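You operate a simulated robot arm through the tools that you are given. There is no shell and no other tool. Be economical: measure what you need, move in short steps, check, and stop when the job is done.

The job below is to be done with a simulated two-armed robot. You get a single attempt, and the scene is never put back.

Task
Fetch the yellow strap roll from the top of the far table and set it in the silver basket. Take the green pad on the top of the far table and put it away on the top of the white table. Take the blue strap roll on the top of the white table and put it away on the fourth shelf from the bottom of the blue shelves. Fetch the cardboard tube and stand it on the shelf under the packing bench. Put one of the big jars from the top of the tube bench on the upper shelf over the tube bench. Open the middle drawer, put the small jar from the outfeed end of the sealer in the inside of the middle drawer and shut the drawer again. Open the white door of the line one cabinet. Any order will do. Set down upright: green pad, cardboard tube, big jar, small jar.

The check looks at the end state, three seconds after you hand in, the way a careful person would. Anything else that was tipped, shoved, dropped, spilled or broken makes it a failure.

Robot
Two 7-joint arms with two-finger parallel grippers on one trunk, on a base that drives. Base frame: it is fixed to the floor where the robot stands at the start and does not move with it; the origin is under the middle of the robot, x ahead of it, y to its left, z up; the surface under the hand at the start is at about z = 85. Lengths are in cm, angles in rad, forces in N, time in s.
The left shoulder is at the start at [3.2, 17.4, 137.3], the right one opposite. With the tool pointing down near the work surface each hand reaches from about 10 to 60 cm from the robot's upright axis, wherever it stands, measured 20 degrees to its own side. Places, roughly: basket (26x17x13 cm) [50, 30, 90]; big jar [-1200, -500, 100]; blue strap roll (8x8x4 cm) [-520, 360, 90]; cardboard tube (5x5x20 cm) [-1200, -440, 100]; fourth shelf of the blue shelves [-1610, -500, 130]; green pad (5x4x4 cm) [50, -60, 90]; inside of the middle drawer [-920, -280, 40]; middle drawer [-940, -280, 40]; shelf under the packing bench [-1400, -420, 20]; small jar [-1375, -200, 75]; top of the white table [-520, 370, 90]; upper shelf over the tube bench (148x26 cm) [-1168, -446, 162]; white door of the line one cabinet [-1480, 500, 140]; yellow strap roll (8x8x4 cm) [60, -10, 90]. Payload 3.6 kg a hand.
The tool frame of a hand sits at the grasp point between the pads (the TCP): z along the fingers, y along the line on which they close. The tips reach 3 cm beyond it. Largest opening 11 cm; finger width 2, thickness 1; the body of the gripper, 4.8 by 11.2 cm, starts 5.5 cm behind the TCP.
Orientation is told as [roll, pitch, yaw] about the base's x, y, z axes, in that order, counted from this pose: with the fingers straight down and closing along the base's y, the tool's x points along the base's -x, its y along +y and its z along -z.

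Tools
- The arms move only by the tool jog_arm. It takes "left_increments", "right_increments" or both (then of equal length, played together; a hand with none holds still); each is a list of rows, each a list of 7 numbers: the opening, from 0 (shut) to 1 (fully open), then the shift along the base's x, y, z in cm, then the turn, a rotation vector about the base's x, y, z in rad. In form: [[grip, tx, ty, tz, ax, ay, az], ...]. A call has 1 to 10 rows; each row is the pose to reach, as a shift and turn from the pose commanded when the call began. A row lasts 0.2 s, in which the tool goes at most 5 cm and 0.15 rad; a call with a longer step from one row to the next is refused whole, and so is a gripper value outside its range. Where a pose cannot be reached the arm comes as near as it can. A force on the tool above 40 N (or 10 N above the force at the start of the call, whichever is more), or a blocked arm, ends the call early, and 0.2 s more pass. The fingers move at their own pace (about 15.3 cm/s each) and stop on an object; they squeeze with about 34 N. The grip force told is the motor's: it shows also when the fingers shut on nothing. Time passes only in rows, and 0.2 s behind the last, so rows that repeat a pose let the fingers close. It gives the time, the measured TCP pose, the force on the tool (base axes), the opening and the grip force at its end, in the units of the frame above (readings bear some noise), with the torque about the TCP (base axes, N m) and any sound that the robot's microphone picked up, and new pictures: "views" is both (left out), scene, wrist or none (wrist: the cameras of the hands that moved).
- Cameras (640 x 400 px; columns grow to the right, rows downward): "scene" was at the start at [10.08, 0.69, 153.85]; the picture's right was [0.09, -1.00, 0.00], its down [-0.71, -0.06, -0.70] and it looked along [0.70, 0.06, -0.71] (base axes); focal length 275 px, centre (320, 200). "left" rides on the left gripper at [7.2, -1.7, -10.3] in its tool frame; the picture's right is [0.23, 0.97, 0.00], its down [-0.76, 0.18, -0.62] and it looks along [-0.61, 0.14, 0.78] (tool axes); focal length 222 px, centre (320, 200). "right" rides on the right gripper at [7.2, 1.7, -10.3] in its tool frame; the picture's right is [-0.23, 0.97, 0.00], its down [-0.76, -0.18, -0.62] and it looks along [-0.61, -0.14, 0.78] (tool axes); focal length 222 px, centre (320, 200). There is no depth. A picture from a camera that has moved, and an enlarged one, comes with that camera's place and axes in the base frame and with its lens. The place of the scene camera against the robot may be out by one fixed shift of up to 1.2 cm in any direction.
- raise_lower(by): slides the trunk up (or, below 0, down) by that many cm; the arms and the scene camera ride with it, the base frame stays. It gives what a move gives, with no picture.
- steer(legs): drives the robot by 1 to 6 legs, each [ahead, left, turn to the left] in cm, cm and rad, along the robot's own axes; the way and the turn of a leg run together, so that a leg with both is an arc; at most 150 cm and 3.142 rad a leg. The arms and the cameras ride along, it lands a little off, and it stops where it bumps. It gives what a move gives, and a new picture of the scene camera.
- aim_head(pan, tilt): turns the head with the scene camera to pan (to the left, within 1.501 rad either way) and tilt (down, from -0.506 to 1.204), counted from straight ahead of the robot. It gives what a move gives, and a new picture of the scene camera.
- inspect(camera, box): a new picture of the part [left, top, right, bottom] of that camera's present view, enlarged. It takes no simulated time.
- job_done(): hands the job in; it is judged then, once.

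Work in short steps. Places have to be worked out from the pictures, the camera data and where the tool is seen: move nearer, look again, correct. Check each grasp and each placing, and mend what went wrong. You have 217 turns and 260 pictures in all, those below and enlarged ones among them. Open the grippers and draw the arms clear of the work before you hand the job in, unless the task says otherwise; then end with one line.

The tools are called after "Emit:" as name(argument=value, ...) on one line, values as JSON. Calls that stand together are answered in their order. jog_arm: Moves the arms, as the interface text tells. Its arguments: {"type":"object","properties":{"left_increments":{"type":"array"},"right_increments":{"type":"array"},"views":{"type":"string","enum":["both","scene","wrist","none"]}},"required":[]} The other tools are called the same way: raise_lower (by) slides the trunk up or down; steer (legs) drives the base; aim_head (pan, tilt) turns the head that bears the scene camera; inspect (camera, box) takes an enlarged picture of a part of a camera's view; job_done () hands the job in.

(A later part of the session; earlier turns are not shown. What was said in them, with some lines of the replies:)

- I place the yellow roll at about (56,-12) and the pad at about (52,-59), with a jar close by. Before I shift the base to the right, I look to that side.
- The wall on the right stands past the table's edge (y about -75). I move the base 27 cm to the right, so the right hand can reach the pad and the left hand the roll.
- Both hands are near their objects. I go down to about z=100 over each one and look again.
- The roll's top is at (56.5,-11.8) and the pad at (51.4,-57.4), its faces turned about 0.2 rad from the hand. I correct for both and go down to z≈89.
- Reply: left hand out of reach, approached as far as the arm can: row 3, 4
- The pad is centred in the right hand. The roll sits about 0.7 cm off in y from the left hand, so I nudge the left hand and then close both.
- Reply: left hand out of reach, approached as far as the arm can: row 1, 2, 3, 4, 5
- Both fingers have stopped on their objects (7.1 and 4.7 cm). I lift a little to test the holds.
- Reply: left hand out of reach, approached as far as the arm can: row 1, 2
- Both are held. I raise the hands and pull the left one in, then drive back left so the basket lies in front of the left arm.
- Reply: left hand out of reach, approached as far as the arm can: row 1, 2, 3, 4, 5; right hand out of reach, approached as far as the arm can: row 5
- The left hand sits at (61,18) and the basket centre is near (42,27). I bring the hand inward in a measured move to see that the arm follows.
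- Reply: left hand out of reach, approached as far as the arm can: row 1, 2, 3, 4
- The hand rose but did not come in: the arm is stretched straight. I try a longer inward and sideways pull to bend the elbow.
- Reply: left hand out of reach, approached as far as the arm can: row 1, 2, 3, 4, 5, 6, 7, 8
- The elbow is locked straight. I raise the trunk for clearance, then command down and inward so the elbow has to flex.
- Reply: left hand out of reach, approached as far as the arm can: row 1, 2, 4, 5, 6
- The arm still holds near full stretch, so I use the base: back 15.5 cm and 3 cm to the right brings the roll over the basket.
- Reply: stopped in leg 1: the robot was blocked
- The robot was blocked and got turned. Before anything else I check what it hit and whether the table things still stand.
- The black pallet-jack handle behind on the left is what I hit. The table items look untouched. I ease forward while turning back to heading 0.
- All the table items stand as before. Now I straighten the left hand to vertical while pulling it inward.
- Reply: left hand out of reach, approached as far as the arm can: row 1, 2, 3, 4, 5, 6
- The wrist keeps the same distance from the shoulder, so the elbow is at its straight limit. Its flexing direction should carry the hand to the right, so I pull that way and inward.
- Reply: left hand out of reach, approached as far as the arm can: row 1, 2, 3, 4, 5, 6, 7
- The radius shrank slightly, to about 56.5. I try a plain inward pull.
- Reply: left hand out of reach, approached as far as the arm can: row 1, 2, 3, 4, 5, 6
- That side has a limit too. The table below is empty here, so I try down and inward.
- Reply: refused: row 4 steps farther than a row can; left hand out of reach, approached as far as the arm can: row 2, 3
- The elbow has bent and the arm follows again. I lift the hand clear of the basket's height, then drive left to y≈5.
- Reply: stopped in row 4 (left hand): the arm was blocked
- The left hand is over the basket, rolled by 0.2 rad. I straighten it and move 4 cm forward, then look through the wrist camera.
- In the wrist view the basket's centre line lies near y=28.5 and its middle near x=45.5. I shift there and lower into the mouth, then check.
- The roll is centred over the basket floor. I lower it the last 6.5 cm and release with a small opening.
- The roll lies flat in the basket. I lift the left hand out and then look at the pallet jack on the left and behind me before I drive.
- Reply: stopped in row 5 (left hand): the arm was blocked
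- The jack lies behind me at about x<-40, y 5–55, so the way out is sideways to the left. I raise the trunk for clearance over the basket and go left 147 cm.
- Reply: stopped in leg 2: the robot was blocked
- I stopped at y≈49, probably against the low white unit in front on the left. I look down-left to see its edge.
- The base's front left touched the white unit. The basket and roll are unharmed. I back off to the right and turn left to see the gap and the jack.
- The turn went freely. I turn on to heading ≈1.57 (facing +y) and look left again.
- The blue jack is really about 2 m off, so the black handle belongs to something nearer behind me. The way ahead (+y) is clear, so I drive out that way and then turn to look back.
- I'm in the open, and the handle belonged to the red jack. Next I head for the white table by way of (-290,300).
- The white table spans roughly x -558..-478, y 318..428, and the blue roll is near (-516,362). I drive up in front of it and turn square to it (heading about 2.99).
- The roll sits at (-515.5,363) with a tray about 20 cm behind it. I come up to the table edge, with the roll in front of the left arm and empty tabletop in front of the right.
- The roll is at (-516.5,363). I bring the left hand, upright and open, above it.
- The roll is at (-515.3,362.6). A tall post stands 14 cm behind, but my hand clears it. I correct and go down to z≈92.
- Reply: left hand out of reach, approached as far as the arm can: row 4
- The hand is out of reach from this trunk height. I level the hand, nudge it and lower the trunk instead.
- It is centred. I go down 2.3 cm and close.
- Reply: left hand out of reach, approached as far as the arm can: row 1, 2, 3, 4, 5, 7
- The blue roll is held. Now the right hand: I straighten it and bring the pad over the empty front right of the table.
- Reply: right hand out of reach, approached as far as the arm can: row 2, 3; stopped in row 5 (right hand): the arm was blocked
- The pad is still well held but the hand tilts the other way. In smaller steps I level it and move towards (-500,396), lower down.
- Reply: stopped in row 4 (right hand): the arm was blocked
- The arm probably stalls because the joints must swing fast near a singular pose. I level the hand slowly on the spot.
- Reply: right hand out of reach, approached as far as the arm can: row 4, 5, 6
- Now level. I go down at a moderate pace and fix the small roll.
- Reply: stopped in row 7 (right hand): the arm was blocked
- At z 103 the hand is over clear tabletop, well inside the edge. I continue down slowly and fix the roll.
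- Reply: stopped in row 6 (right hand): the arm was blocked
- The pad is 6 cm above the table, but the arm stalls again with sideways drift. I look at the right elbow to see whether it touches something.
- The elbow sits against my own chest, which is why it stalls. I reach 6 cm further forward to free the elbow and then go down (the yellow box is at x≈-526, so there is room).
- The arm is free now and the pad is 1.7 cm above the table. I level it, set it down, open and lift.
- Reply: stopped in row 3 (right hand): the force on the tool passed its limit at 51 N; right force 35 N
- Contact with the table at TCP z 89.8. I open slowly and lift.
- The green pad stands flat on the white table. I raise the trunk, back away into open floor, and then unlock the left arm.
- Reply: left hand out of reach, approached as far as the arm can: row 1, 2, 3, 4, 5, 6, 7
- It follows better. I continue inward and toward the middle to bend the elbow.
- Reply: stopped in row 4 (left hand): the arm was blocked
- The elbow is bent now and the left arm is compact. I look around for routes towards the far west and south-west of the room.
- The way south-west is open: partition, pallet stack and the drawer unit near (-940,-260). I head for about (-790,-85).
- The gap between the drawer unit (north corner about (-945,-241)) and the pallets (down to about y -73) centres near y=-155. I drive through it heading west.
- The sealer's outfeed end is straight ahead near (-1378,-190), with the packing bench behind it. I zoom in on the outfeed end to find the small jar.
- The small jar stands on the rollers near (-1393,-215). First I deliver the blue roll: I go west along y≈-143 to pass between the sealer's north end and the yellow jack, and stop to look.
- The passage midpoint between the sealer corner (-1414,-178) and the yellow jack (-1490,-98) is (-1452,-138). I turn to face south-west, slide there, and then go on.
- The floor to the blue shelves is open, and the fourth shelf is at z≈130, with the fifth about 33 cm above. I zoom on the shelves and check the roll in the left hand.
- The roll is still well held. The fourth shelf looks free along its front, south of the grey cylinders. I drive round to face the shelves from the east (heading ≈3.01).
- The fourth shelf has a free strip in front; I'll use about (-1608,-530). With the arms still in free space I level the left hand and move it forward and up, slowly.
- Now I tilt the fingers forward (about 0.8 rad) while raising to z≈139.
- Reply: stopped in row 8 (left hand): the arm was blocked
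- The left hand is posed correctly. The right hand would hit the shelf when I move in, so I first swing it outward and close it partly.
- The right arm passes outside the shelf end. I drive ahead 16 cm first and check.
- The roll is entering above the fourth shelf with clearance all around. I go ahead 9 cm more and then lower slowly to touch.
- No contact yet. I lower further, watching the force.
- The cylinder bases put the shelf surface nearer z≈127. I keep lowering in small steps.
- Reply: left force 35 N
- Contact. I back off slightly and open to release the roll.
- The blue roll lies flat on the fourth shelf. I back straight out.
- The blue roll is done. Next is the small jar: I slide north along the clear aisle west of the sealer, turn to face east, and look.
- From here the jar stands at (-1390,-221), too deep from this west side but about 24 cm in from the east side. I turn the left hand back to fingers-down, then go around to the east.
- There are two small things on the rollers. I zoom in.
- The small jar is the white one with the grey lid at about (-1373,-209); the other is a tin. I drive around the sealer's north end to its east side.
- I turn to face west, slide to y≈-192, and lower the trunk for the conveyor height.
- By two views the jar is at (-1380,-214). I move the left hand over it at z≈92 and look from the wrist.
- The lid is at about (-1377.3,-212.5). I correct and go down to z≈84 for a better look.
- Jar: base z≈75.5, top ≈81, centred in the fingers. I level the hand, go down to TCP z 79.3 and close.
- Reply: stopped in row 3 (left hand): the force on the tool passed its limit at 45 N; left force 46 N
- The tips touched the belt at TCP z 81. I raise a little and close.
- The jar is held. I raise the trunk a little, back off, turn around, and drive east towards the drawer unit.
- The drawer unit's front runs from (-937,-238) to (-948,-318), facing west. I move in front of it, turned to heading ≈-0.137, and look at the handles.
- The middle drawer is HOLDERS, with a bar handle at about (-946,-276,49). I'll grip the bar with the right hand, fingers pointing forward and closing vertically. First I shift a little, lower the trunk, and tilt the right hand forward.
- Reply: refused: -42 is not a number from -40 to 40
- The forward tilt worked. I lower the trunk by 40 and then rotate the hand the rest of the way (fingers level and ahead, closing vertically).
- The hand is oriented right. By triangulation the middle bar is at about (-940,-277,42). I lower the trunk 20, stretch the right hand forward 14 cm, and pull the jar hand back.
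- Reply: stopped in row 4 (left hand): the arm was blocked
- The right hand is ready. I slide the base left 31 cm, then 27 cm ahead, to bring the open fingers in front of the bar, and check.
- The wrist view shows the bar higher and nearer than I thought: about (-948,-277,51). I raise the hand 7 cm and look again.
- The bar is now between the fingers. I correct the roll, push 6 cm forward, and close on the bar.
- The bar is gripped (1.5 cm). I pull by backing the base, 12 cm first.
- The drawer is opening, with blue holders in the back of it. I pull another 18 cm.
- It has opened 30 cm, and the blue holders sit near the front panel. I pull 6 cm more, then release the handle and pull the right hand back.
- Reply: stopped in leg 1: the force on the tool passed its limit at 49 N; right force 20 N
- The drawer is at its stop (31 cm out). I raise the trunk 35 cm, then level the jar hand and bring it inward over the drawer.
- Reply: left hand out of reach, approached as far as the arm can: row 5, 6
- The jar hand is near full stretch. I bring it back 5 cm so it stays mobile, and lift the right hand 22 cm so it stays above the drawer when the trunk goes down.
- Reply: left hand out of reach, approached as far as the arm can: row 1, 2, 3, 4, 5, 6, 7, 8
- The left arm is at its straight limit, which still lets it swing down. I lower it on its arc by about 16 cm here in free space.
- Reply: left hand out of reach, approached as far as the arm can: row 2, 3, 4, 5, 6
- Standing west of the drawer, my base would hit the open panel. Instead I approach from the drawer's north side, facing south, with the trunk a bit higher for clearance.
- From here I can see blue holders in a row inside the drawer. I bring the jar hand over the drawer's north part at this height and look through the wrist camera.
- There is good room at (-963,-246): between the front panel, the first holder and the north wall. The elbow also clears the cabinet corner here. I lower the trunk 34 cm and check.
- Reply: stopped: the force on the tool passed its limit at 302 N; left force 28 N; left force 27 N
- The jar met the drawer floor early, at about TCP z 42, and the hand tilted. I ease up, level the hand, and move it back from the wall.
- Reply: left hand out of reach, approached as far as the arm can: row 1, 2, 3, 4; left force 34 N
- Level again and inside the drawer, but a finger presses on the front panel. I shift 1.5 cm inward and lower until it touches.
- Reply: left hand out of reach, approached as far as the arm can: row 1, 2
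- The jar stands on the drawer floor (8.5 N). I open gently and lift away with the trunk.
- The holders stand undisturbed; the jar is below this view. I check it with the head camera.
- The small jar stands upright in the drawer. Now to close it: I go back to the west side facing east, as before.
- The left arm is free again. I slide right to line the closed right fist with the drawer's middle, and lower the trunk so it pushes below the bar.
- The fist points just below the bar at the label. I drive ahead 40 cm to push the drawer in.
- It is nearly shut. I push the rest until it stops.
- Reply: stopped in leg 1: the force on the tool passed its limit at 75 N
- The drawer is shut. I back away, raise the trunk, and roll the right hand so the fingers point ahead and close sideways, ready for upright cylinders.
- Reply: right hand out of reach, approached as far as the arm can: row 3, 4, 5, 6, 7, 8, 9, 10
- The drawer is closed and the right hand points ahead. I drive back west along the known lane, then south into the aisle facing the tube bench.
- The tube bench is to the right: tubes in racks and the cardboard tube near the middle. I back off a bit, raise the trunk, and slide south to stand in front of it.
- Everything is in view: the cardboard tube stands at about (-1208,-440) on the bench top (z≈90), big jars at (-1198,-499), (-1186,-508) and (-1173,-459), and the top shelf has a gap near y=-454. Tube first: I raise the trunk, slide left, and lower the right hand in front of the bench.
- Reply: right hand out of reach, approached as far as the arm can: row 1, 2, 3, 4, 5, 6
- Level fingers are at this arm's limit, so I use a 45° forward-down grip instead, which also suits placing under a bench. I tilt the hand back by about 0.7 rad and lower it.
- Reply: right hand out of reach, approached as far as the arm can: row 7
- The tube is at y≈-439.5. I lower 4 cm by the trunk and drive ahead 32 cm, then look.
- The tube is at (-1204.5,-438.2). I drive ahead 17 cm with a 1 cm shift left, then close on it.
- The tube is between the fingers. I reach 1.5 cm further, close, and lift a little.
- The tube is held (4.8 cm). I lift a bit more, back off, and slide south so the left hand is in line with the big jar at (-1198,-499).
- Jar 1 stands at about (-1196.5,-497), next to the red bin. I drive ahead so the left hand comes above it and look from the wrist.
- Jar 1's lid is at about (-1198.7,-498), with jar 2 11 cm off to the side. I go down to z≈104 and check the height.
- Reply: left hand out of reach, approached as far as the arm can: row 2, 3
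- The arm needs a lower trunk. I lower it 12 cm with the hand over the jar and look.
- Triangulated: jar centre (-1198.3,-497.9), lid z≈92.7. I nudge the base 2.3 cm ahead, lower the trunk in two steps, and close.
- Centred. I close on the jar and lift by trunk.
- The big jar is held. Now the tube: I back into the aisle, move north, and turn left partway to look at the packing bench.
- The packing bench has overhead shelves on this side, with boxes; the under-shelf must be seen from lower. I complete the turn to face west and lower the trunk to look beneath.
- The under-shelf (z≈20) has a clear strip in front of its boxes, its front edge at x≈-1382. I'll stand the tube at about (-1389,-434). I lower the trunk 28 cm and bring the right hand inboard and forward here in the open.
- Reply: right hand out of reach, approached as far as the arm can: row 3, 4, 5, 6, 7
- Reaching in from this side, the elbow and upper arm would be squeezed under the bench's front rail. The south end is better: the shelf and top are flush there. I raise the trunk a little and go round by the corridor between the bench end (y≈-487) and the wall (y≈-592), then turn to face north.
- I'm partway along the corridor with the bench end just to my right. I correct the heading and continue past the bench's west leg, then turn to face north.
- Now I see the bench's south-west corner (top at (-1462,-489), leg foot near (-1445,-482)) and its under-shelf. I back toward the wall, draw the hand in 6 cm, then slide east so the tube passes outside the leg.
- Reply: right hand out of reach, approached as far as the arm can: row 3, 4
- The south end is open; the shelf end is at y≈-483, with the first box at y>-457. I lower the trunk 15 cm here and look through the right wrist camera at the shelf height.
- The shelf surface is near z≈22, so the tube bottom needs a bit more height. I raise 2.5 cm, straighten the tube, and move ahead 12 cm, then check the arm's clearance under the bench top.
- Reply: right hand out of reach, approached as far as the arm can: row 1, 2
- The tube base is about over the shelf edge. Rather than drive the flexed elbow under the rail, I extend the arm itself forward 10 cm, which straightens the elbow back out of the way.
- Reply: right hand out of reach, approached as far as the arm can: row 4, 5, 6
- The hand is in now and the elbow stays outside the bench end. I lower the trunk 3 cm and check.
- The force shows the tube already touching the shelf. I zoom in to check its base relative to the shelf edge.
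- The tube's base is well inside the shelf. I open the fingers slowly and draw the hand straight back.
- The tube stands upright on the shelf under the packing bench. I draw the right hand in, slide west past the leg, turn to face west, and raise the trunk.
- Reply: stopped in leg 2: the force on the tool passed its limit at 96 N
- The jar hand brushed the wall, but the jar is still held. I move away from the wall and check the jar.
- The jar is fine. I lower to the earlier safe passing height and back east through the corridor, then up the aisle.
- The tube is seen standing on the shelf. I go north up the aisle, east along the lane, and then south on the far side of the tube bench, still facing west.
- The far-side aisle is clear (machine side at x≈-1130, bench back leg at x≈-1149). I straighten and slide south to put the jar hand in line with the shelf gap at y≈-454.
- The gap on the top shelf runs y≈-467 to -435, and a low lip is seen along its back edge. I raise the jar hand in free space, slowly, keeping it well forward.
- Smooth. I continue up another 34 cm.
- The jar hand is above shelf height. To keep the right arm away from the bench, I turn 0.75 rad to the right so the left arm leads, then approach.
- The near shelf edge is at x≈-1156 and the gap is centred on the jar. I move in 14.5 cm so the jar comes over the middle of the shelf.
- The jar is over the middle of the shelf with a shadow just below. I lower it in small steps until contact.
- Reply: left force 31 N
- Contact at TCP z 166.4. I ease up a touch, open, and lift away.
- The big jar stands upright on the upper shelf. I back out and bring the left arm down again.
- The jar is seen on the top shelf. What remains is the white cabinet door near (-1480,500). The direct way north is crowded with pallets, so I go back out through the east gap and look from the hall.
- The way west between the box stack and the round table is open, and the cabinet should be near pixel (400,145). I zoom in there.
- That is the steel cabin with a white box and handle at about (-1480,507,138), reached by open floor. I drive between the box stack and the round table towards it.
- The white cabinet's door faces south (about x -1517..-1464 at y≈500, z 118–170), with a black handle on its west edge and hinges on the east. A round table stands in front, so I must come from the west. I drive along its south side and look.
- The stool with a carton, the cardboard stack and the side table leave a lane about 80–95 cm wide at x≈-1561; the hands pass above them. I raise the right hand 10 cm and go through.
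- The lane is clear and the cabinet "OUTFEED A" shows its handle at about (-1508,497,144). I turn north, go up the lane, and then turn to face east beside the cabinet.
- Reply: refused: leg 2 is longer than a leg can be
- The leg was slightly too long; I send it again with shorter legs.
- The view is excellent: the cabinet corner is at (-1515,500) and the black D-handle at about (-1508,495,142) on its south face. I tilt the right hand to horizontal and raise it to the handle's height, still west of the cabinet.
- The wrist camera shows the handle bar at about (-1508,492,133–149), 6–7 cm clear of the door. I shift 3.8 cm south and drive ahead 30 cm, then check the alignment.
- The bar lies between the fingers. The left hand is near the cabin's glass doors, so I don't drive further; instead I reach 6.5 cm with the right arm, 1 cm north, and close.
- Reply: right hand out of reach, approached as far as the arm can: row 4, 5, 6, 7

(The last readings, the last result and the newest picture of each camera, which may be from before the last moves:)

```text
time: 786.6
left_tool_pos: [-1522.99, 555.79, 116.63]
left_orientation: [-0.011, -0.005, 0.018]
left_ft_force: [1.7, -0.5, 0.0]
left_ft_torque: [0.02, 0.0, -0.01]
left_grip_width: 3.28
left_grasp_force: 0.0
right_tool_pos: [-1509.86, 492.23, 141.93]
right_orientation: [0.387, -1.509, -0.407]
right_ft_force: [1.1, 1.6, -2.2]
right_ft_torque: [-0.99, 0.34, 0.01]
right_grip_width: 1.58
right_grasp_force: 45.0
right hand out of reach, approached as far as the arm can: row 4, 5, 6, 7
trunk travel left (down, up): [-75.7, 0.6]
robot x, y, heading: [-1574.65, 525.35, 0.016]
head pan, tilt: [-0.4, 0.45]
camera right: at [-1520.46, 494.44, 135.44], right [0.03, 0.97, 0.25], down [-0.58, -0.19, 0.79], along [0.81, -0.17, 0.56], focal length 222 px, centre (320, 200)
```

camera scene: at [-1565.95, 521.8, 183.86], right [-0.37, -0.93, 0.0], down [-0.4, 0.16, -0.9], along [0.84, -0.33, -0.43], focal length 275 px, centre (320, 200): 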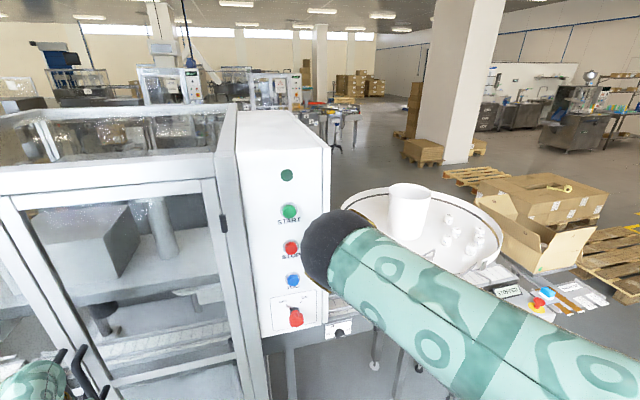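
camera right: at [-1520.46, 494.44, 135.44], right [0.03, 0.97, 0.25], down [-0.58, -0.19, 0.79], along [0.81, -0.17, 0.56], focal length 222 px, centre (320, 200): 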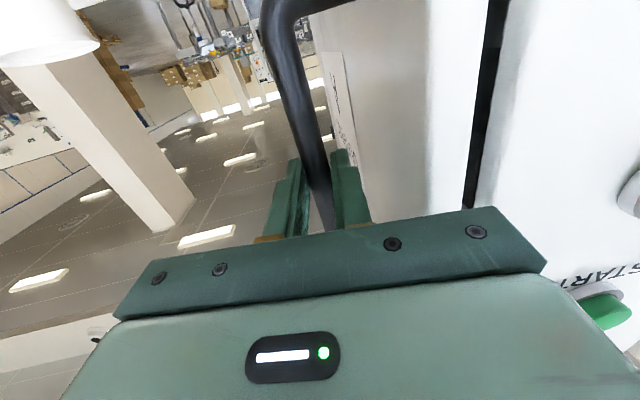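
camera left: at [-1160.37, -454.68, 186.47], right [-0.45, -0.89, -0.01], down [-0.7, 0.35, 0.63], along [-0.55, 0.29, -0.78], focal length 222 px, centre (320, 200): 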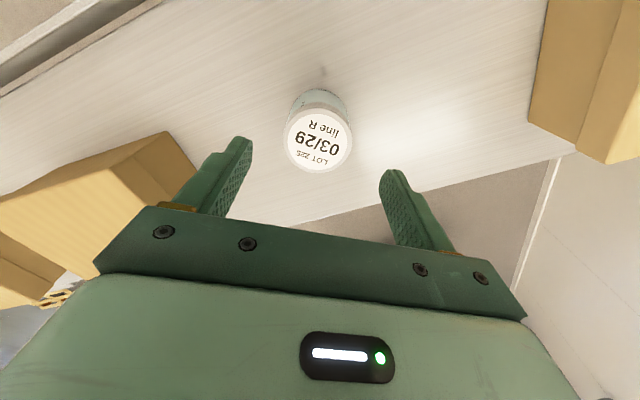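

The bar is gripped (1.6 cm). I draw the left hand back from the cabin, then pull the door by sliding south along the hinge arc.

Emit:
jog_arm(left_increments=[[0.3, -1.5, 0, 0, 0, 0, 0], [0.3, -3, 0, 0, 0, 0, 0], [0.3, -4.5, 0, 0, 0, 0, 0], [0.3, -6, 0.5, 0, 0, 0, 0], [0.3, -7, 1, 0, 0, 0, 0]], views="none")

Emit:
steer(legs=[[1.5, -8, 0], [2.5, -8, 0]])

```text
time: 787.8
left_tool_pos: [-1529.76, 557.05, 116.7]
left_orientation: [-0.007, -0.009, 0.019]
left_ft_force: [0.0, 0.8, -0.1]
left_ft_torque: [-0.03, 0.01, 0.0]
left_grip_width: 3.28
left_grasp_force: 0.1
right_tool_pos: [-1509.76, 492.24, 141.95]
right_orientation: [0.407, -1.506, -0.426]
right_ft_force: [-1.0, 1.7, -5.4]
right_ft_torque: [-0.9, 0.02, 0.09]
right_grip_width: 1.62
right_grasp_force: 45.2
trunk travel left (down, up): [-75.7, 0.6]
robot x, y, heading: [-1574.51, 525.25, 0.023]
head pan, tilt: [-0.4, 0.45]
```

```text
time: 789.1
left_tool_pos: [-1527.77, 548.12, 116.91]
left_orientation: [-0.005, -0.01, 0.006]
left_ft_force: [0.3, 0.1, -0.3]
left_ft_torque: [0.02, -0.03, 0.01]
left_grip_width: 3.31
left_grasp_force: 0.0
right_tool_pos: [-1508.76, 482.26, 141.99]
right_orientation: [0.349, -1.507, -0.395]
right_ft_force: [-11.4, -3.0, 6.5]
right_ft_torque: [-0.92, -0.52, -0.3]
right_grip_width: 1.59
right_grasp_force: 45.6
trunk travel left (down, up): [-75.7, 0.6]
robot x, y, heading: [-1572.52, 516.89, 0.008]
head pan, tilt: [-0.4, 0.45]
stopped in leg 2: the force on the tool passed its limit at 58 N (the readings are from after the stop); the commanded pose is now the measured one
camera scene: at [-1564.17, 513.11, 183.87], right [-0.38, -0.92, 0.0], down [-0.4, 0.17, -0.9], along [0.83, -0.34, -0.43], focal length 275 px, centre (320, 200)
```

scene: 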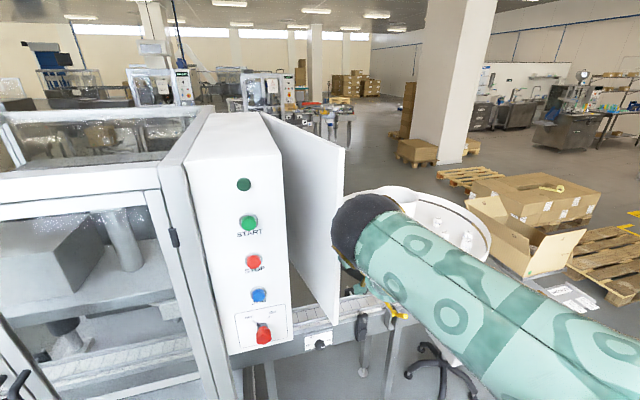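

The door is coming open. I continue along the arc with small legs.

Emit:
steer(legs=[[1.6, -5, 0], [2, -5, 0], [2.4, -4.8, 0]])

```text
time: 790.4
left_tool_pos: [-1525.42, 542.17, 116.96]
left_orientation: [-0.003, -0.011, 0.0]
left_ft_force: [-0.4, -1.0, 0.2]
left_ft_torque: [-0.01, 0.01, 0.0]
left_grip_width: 3.31
left_grasp_force: 0.0
right_tool_pos: [-1506.95, 475.57, 142.04]
right_orientation: [0.278, -1.508, -0.345]
right_ft_force: [-11.5, -3.4, 2.0]
right_ft_torque: [-0.91, -0.78, -0.27]
right_grip_width: 1.58
right_grasp_force: 45.3
trunk travel left (down, up): [-75.7, 0.6]
robot x, y, heading: [-1570.62, 511.37, -0.0]
head pan, tilt: [-0.4, 0.45]
stopped in leg 2: the force on the tool passed its limit at 44 N (the readings are from after the stop); the commanded pose is now the measured one
camera scene: at [-1562.05, 507.47, 183.86], right [-0.39, -0.92, 0.0], down [-0.4, 0.17, -0.9], along [0.83, -0.35, -0.43], focal length 275 px, centre (320, 200)
```

scene: 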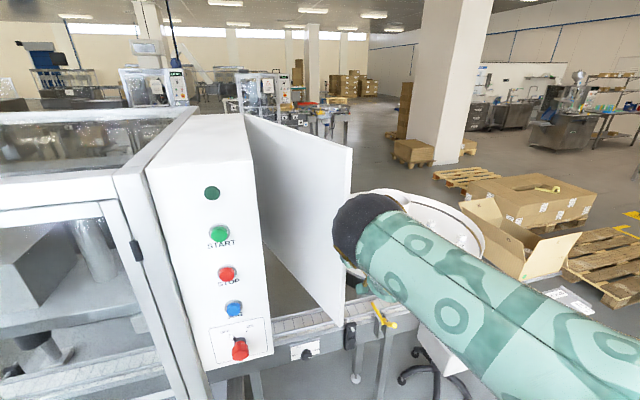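

I reduce the forward part (the force pushes west) and keep pulling.

Emit:
steer(legs=[[0.3, -4, 0], [0.8, -4, 0], [1.4, -4, 0]])

```text
time: 791.5
left_tool_pos: [-1524.91, 538.12, 116.94]
left_orientation: [-0.002, -0.009, 0.003]
left_ft_force: [0.4, -0.3, 0.1]
left_ft_torque: [0.0, -0.03, 0.01]
left_grip_width: 3.31
left_grasp_force: 0.0
right_tool_pos: [-1505.96, 472.04, 142.12]
right_orientation: [0.267, -1.507, -0.316]
right_ft_force: [8.1, 2.8, 3.8]
right_ft_torque: [-1.05, 0.22, 0.09]
right_grip_width: 1.6
right_grasp_force: 45.2
trunk travel left (down, up): [-75.7, 0.6]
robot x, y, heading: [-1570.22, 507.08, 0.004]
head pan, tilt: [-0.4, 0.45]
stopped in leg 2: the robot was blocked; the commanded pose is now the measured one
camera scene: at [-1561.15, 503.18, 183.85], right [-0.39, -0.92, 0.0], down [-0.4, 0.17, -0.9], along [0.83, -0.35, -0.44], focal length 275 px, centre (320, 200)
```

scene: 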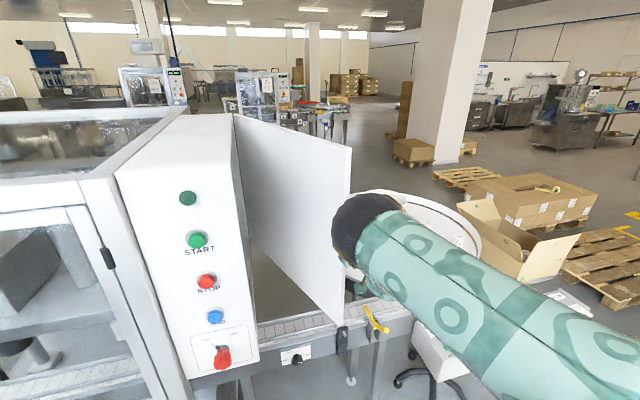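

The door is about 20° open and its free edge now meets my gripper, because the hand isn't turning with it. I rotate the whole robot about the hinge together with the door.

Emit:
steer(legs=[[-0.5, -6.2, 0.05], [-0.5, -6.2, 0.05], [-0.8, -12.5, 0.1], [-0.8, -12.5, 0.1]])

```text
time: 793.2
left_tool_pos: [-1528.51, 529.73, 116.97]
left_orientation: [0.0, -0.008, 0.103]
left_ft_force: [-0.6, -0.8, 0.4]
left_ft_torque: [0.05, 0.02, 0.0]
left_grip_width: 3.29
left_grasp_force: 0.1
right_tool_pos: [-1503.31, 465.85, 142.03]
right_orientation: [0.237, -1.508, -0.184]
right_ft_force: [2.8, -1.5, 8.2]
right_ft_torque: [-1.01, -0.29, -0.23]
right_grip_width: 1.57
right_grasp_force: 45.1
trunk travel left (down, up): [-75.7, 0.6]
robot x, y, heading: [-1570.91, 494.25, 0.099]
head pan, tilt: [-0.4, 0.45]
stopped in leg 2: the robot was blocked; the commanded pose is now the measured one
camera scene: at [-1561.31, 491.35, 183.87], right [-0.29, -0.96, 0.0], down [-0.42, 0.13, -0.9], along [0.86, -0.26, -0.44], focal length 275 px, centre (320, 200)
```

scene: 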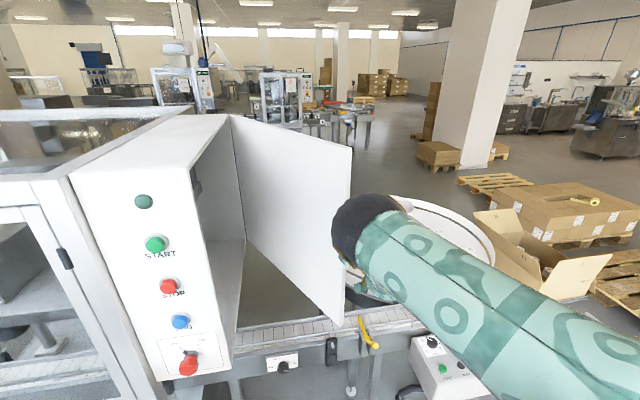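

It moves each time. I repeat the same rotation about the hinge.

Emit:
steer(legs=[[-0.8, -6.2, 0.05], [-0.8, -6.2, 0.05], [-0.8, -6.2, 0.05]])

```text
time: 795.4
left_tool_pos: [-1533.92, 517.97, 116.62]
left_orientation: [-0.01, -0.008, 0.253]
left_ft_force: [0.0, -0.1, 0.3]
left_ft_torque: [-0.03, -0.02, 0.02]
left_grip_width: 3.31
left_grasp_force: 0.0
right_tool_pos: [-1499.33, 458.89, 142.0]
right_orientation: [0.112, -1.502, 0.094]
right_ft_force: [9.0, 10.1, 5.0]
right_ft_torque: [-1.18, 0.72, 0.16]
right_grip_width: 1.57
right_grasp_force: 45.2
trunk travel left (down, up): [-75.7, 0.6]
robot x, y, heading: [-1570.01, 475.56, 0.251]
head pan, tilt: [-0.4, 0.45]
camera scene: at [-1560.52, 475.65, 183.85], right [-0.14, -0.99, 0.01], down [-0.43, 0.06, -0.9], along [0.89, -0.13, -0.43], focal length 275 px, centre (320, 200)
```

scene: 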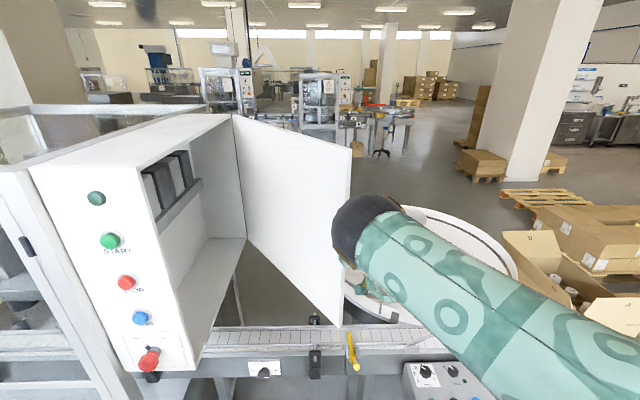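

Good, the door follows freely now. Five more such legs.

Emit:
steer(legs=[[-0.8, -6.3, 0.05], [-0.8, -6.3, 0.05], [-0.8, -6.3, 0.05], [-0.8, -6.3, 0.05], [-0.8, -6.3, 0.05]])

```text
time: 797.6
left_tool_pos: [-1536.69, 505.08, 116.73]
left_orientation: [-0.005, -0.006, 0.402]
left_ft_force: [-0.5, -0.8, 0.7]
left_ft_torque: [0.07, -0.03, 0.01]
left_grip_width: 3.32
left_grasp_force: 0.1
right_tool_pos: [-1493.87, 452.07, 141.82]
right_orientation: [0.127, -1.5, 0.237]
right_ft_force: [11.6, 10.2, 8.5]
right_ft_torque: [-1.11, 0.19, 0.31]
right_grip_width: 1.6
right_grasp_force: 45.3
trunk travel left (down, up): [-75.7, 0.6]
robot x, y, heading: [-1566.35, 458.71, 0.401]
head pan, tilt: [-0.4, 0.45]
stopped in leg 3: the force on the tool passed its limit at 44 N (the readings are from after the stop); the commanded pose is now the measured one
camera scene: at [-1556.81, 459.17, 183.84], right [0.0, -1.0, 0.0], down [-0.44, 0.0, -0.9], along [0.9, 0.0, -0.44], focal length 275 px, centre (320, 200)
```

scene: 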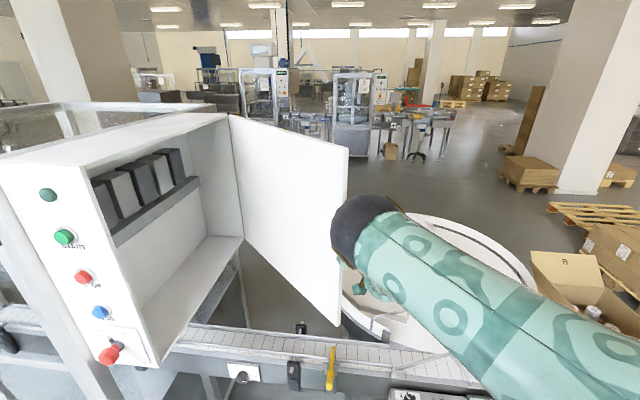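

The pull now wants to go more easterly. I add forward motion and continue.

Emit:
steer(legs=[[2.5, -3.5, 0.06], [1.5, -5, 0.07], [1.5, -5, 0.07], [1.5, -5, 0.07]])

```text
time: 798.4
left_tool_pos: [-1536.26, 504.28, 116.96]
left_orientation: [-0.005, -0.012, 0.423]
left_ft_force: [-0.4, 0.3, 0.6]
left_ft_torque: [0.03, 0.03, 0.02]
left_grip_width: 3.29
left_grasp_force: 0.1
right_tool_pos: [-1492.23, 450.51, 141.74]
right_orientation: [0.07, -1.497, 0.289]
right_ft_force: [-13.9, -11.3, 20.2]
right_ft_torque: [-1.66, 0.96, 1.53]
right_grip_width: 1.56
right_grasp_force: 44.7
trunk travel left (down, up): [-75.7, 0.6]
robot x, y, heading: [-1564.58, 457.21, 0.424]
head pan, tilt: [-0.4, 0.45]
stopped in leg 1: the force on the tool passed its limit at 49 N (the readings are from after the stop); the commanded pose is now the measured one
camera scene: at [-1555.49, 457.57, 183.89], right [0.02, -1.0, 0.0], down [-0.43, -0.01, -0.9], along [0.9, 0.02, -0.43], focal length 275 px, centre (320, 200)
```

scene: 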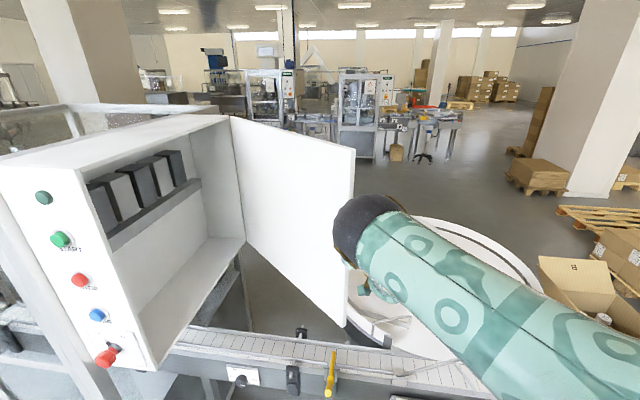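

The door is about 45° open. For more, I release the handle, step the hand out around the door's edge, and push from the inside.

Emit:
jog_arm(right_increments=[[0.3, 0, 0, 0, 0, 0, 0], [0.4, 0, 0, 0, 0, 0, 0], [0.4, 0, 0, 0, 0, 0, 0]], views="none")

Emit:
steer(legs=[[-16, 0, 0], [0, 22, 0]])

```text
time: 799.2
left_tool_pos: [-1536.29, 504.01, 117.09]
left_orientation: [-0.001, -0.014, 0.422]
left_ft_force: [-0.5, 0.7, 0.1]
left_ft_torque: [0.0, 0.0, -0.03]
left_grip_width: 3.31
left_grasp_force: 0.2
right_tool_pos: [-1492.42, 450.45, 141.49]
right_orientation: [0.131, -1.495, 0.229]
right_ft_force: [-21.7, -19.0, 1.5]
right_ft_torque: [-0.03, -0.76, 1.72]
right_grip_width: 3.45
right_grasp_force: 0.1
trunk travel left (down, up): [-75.7, 0.6]
robot x, y, heading: [-1564.28, 457.05, 0.427]
head pan, tilt: [-0.4, 0.45]
```

```text
time: 801.9
left_tool_pos: [-1559.03, 517.54, 116.85]
left_orientation: [-0.001, -0.007, 0.425]
left_ft_force: [-0.2, 0.0, 0.0]
left_ft_torque: [0.0, -0.03, 0.02]
left_grip_width: 3.31
left_grasp_force: 0.0
right_tool_pos: [-1515.02, 464.19, 141.4]
right_orientation: [0.126, -1.489, 0.233]
right_ft_force: [0.0, -0.8, 0.7]
right_ft_torque: [-0.02, -0.01, 0.03]
right_grip_width: 4.4
right_grasp_force: 0.0
trunk travel left (down, up): [-75.7, 0.6]
robot x, y, heading: [-1587.63, 470.74, 0.423]
head pan, tilt: [-0.4, 0.45]
camera scene: at [-1578.01, 471.03, 183.84], right [0.02, -1.0, 0.0], down [-0.44, -0.01, -0.9], along [0.9, 0.02, -0.44], focal length 275 px, centre (320, 200)
```

scene: 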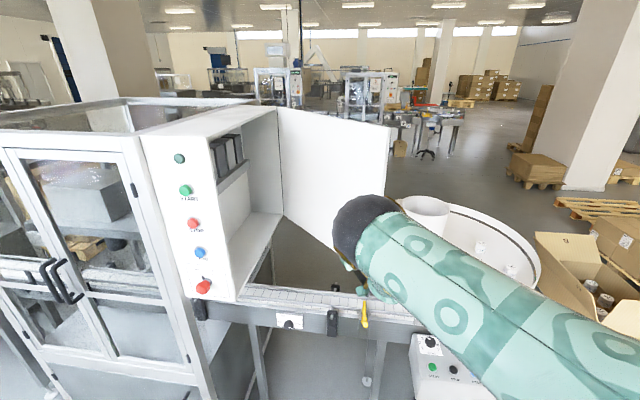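

The door stands at about 50° (hinge near (-1464,498), edge near (-1502,453)). I move the hand into the gap behind it and sweep south-east.

Emit:
steer(legs=[[15, 0, 0], [0, -28, 0], [6, 0, 0]])

```text
time: 805.4
left_tool_pos: [-1529.36, 499.99, 117.32]
left_orientation: [-0.002, -0.017, 0.42]
left_ft_force: [-1.4, -1.4, -0.4]
left_ft_torque: [0.08, -0.05, 0.0]
left_grip_width: 3.3
left_grasp_force: 0.0
right_tool_pos: [-1485.71, 446.16, 141.98]
right_orientation: [0.119, -1.498, 0.234]
right_ft_force: [0.4, -0.5, -0.6]
right_ft_torque: [0.01, 0.05, -0.01]
right_grip_width: 4.43
right_grasp_force: 0.0
trunk travel left (down, up): [-75.7, 0.6]
robot x, y, heading: [-1557.44, 453.53, 0.418]
head pan, tilt: [-0.4, 0.45]
camera scene: at [-1548.98, 453.39, 183.94], right [0.02, -1.0, 0.0], down [-0.43, 0.0, -0.9], along [0.9, 0.02, -0.43], focal length 275 px, centre (320, 200)
```

scene: 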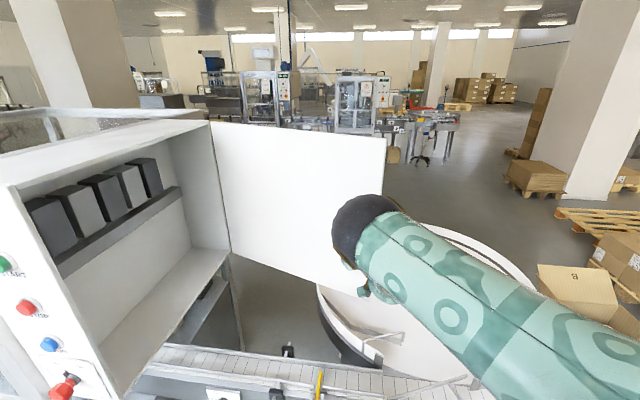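

The door swings further, around 70°. One more push.

Emit:
steer(legs=[[4, -8, 0], [2, -6, -0.1]])

```text
time: 807.1
left_tool_pos: [-1513.6, 487.57, 116.66]
left_orientation: [-0.01, -0.01, 0.321]
left_ft_force: [-0.9, -0.1, 0.0]
left_ft_torque: [-0.04, -0.05, 0.0]
left_grip_width: 3.31
left_grasp_force: 0.0
right_tool_pos: [-1475.35, 430.07, 141.7]
right_orientation: [0.025, -1.492, 0.233]
right_ft_force: [-0.9, -0.1, 0.5]
right_ft_torque: [0.01, 0.08, -0.04]
right_grip_width: 4.39
right_grasp_force: 0.0
trunk travel left (down, up): [-75.7, 0.6]
robot x, y, heading: [-1546.23, 443.03, 0.32]
head pan, tilt: [-0.4, 0.45]
camera scene: at [-1537.3, 443.62, 183.88], right [-0.08, -1.0, 0.01], down [-0.43, 0.03, -0.9], along [0.9, -0.07, -0.43], focal length 275 px, centre (320, 200)
```

scene: 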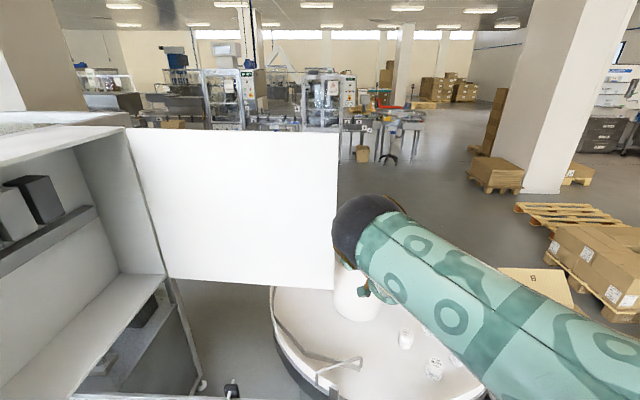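

The door is open to roughly a right angle. I back away west, clear of the door, and open the grippers.

Emit:
steer(legs=[[-30, 8, 0], [-18, 10, 0]])

Emit:
jog_arm(left_increments=[[0.6, 0, 0, 0, 0, 0, 0], [1, 0, 0, 0, 0, 0, 0], [1, 0, 0, 0, 0, 0, 0]], right_increments=[[0.6, 0, 0, 0, 0, 0, 0], [1, 0, 0, 0, 0, 0, 0], [1, 0, 0, 0, 0, 0, 0]], views="none")

```text
time: 810.4
left_tool_pos: [-1563.75, 489.39, 116.75]
left_orientation: [-0.002, -0.007, 0.317]
left_ft_force: [-0.4, 0.3, -0.6]
left_ft_torque: [-0.03, 0.04, -0.01]
left_grip_width: 3.31
left_grasp_force: 0.2
right_tool_pos: [-1525.63, 431.62, 141.19]
right_orientation: [0.104, -1.486, 0.146]
right_ft_force: [0.5, 0.1, 0.1]
right_ft_torque: [0.0, -0.02, 0.01]
right_grip_width: 4.35
right_grasp_force: 0.1
trunk travel left (down, up): [-75.7, 0.6]
robot x, y, heading: [-1597.56, 445.6, 0.312]
head pan, tilt: [-0.4, 0.45]
camera scene: at [-1587.39, 445.21, 183.82], right [-0.09, -1.0, 0.0], down [-0.44, 0.04, -0.9], along [0.9, -0.08, -0.44], focal length 275 px, centre (320, 200)
```

scene: 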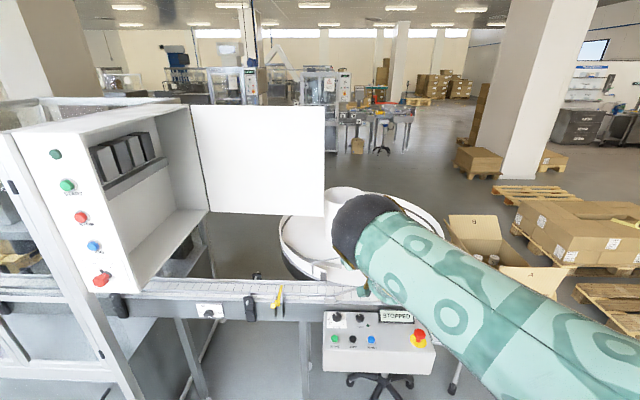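

```text
time: 811.2
left_tool_pos: [-1564.07, 489.39, 116.92]
left_orientation: [-0.002, -0.01, 0.317]
left_ft_force: [0.7, -0.2, 0.0]
left_ft_torque: [-0.03, 0.01, -0.02]
left_grip_width: 11.02
left_grasp_force: 0.1
right_tool_pos: [-1526.14, 431.45, 141.53]
right_orientation: [0.11, -1.49, 0.143]
right_ft_force: [0.0, -0.3, -0.4]
right_ft_torque: [-0.02, -0.02, -0.01]
right_grip_width: 11.0
right_grasp_force: 0.0
trunk travel left (down, up): [-75.7, 0.6]
robot x, y, heading: [-1597.24, 445.44, 0.316]
head pan, tilt: [-0.4, 0.45]
```

The door stays open at about 90°, nothing on the table was disturbed, and both grippers are open and clear. All seven jobs are done, so I hand in.

Emit:
job_done()

```text
The job is handed in.
```

I did all seven jobs and handed in. Along the way I bumped the red pallet jack's handle, the white unit by the far table and a wall, and I saw nothing shifted, though I did not re-check those three or the drawer's contents after shutting it.
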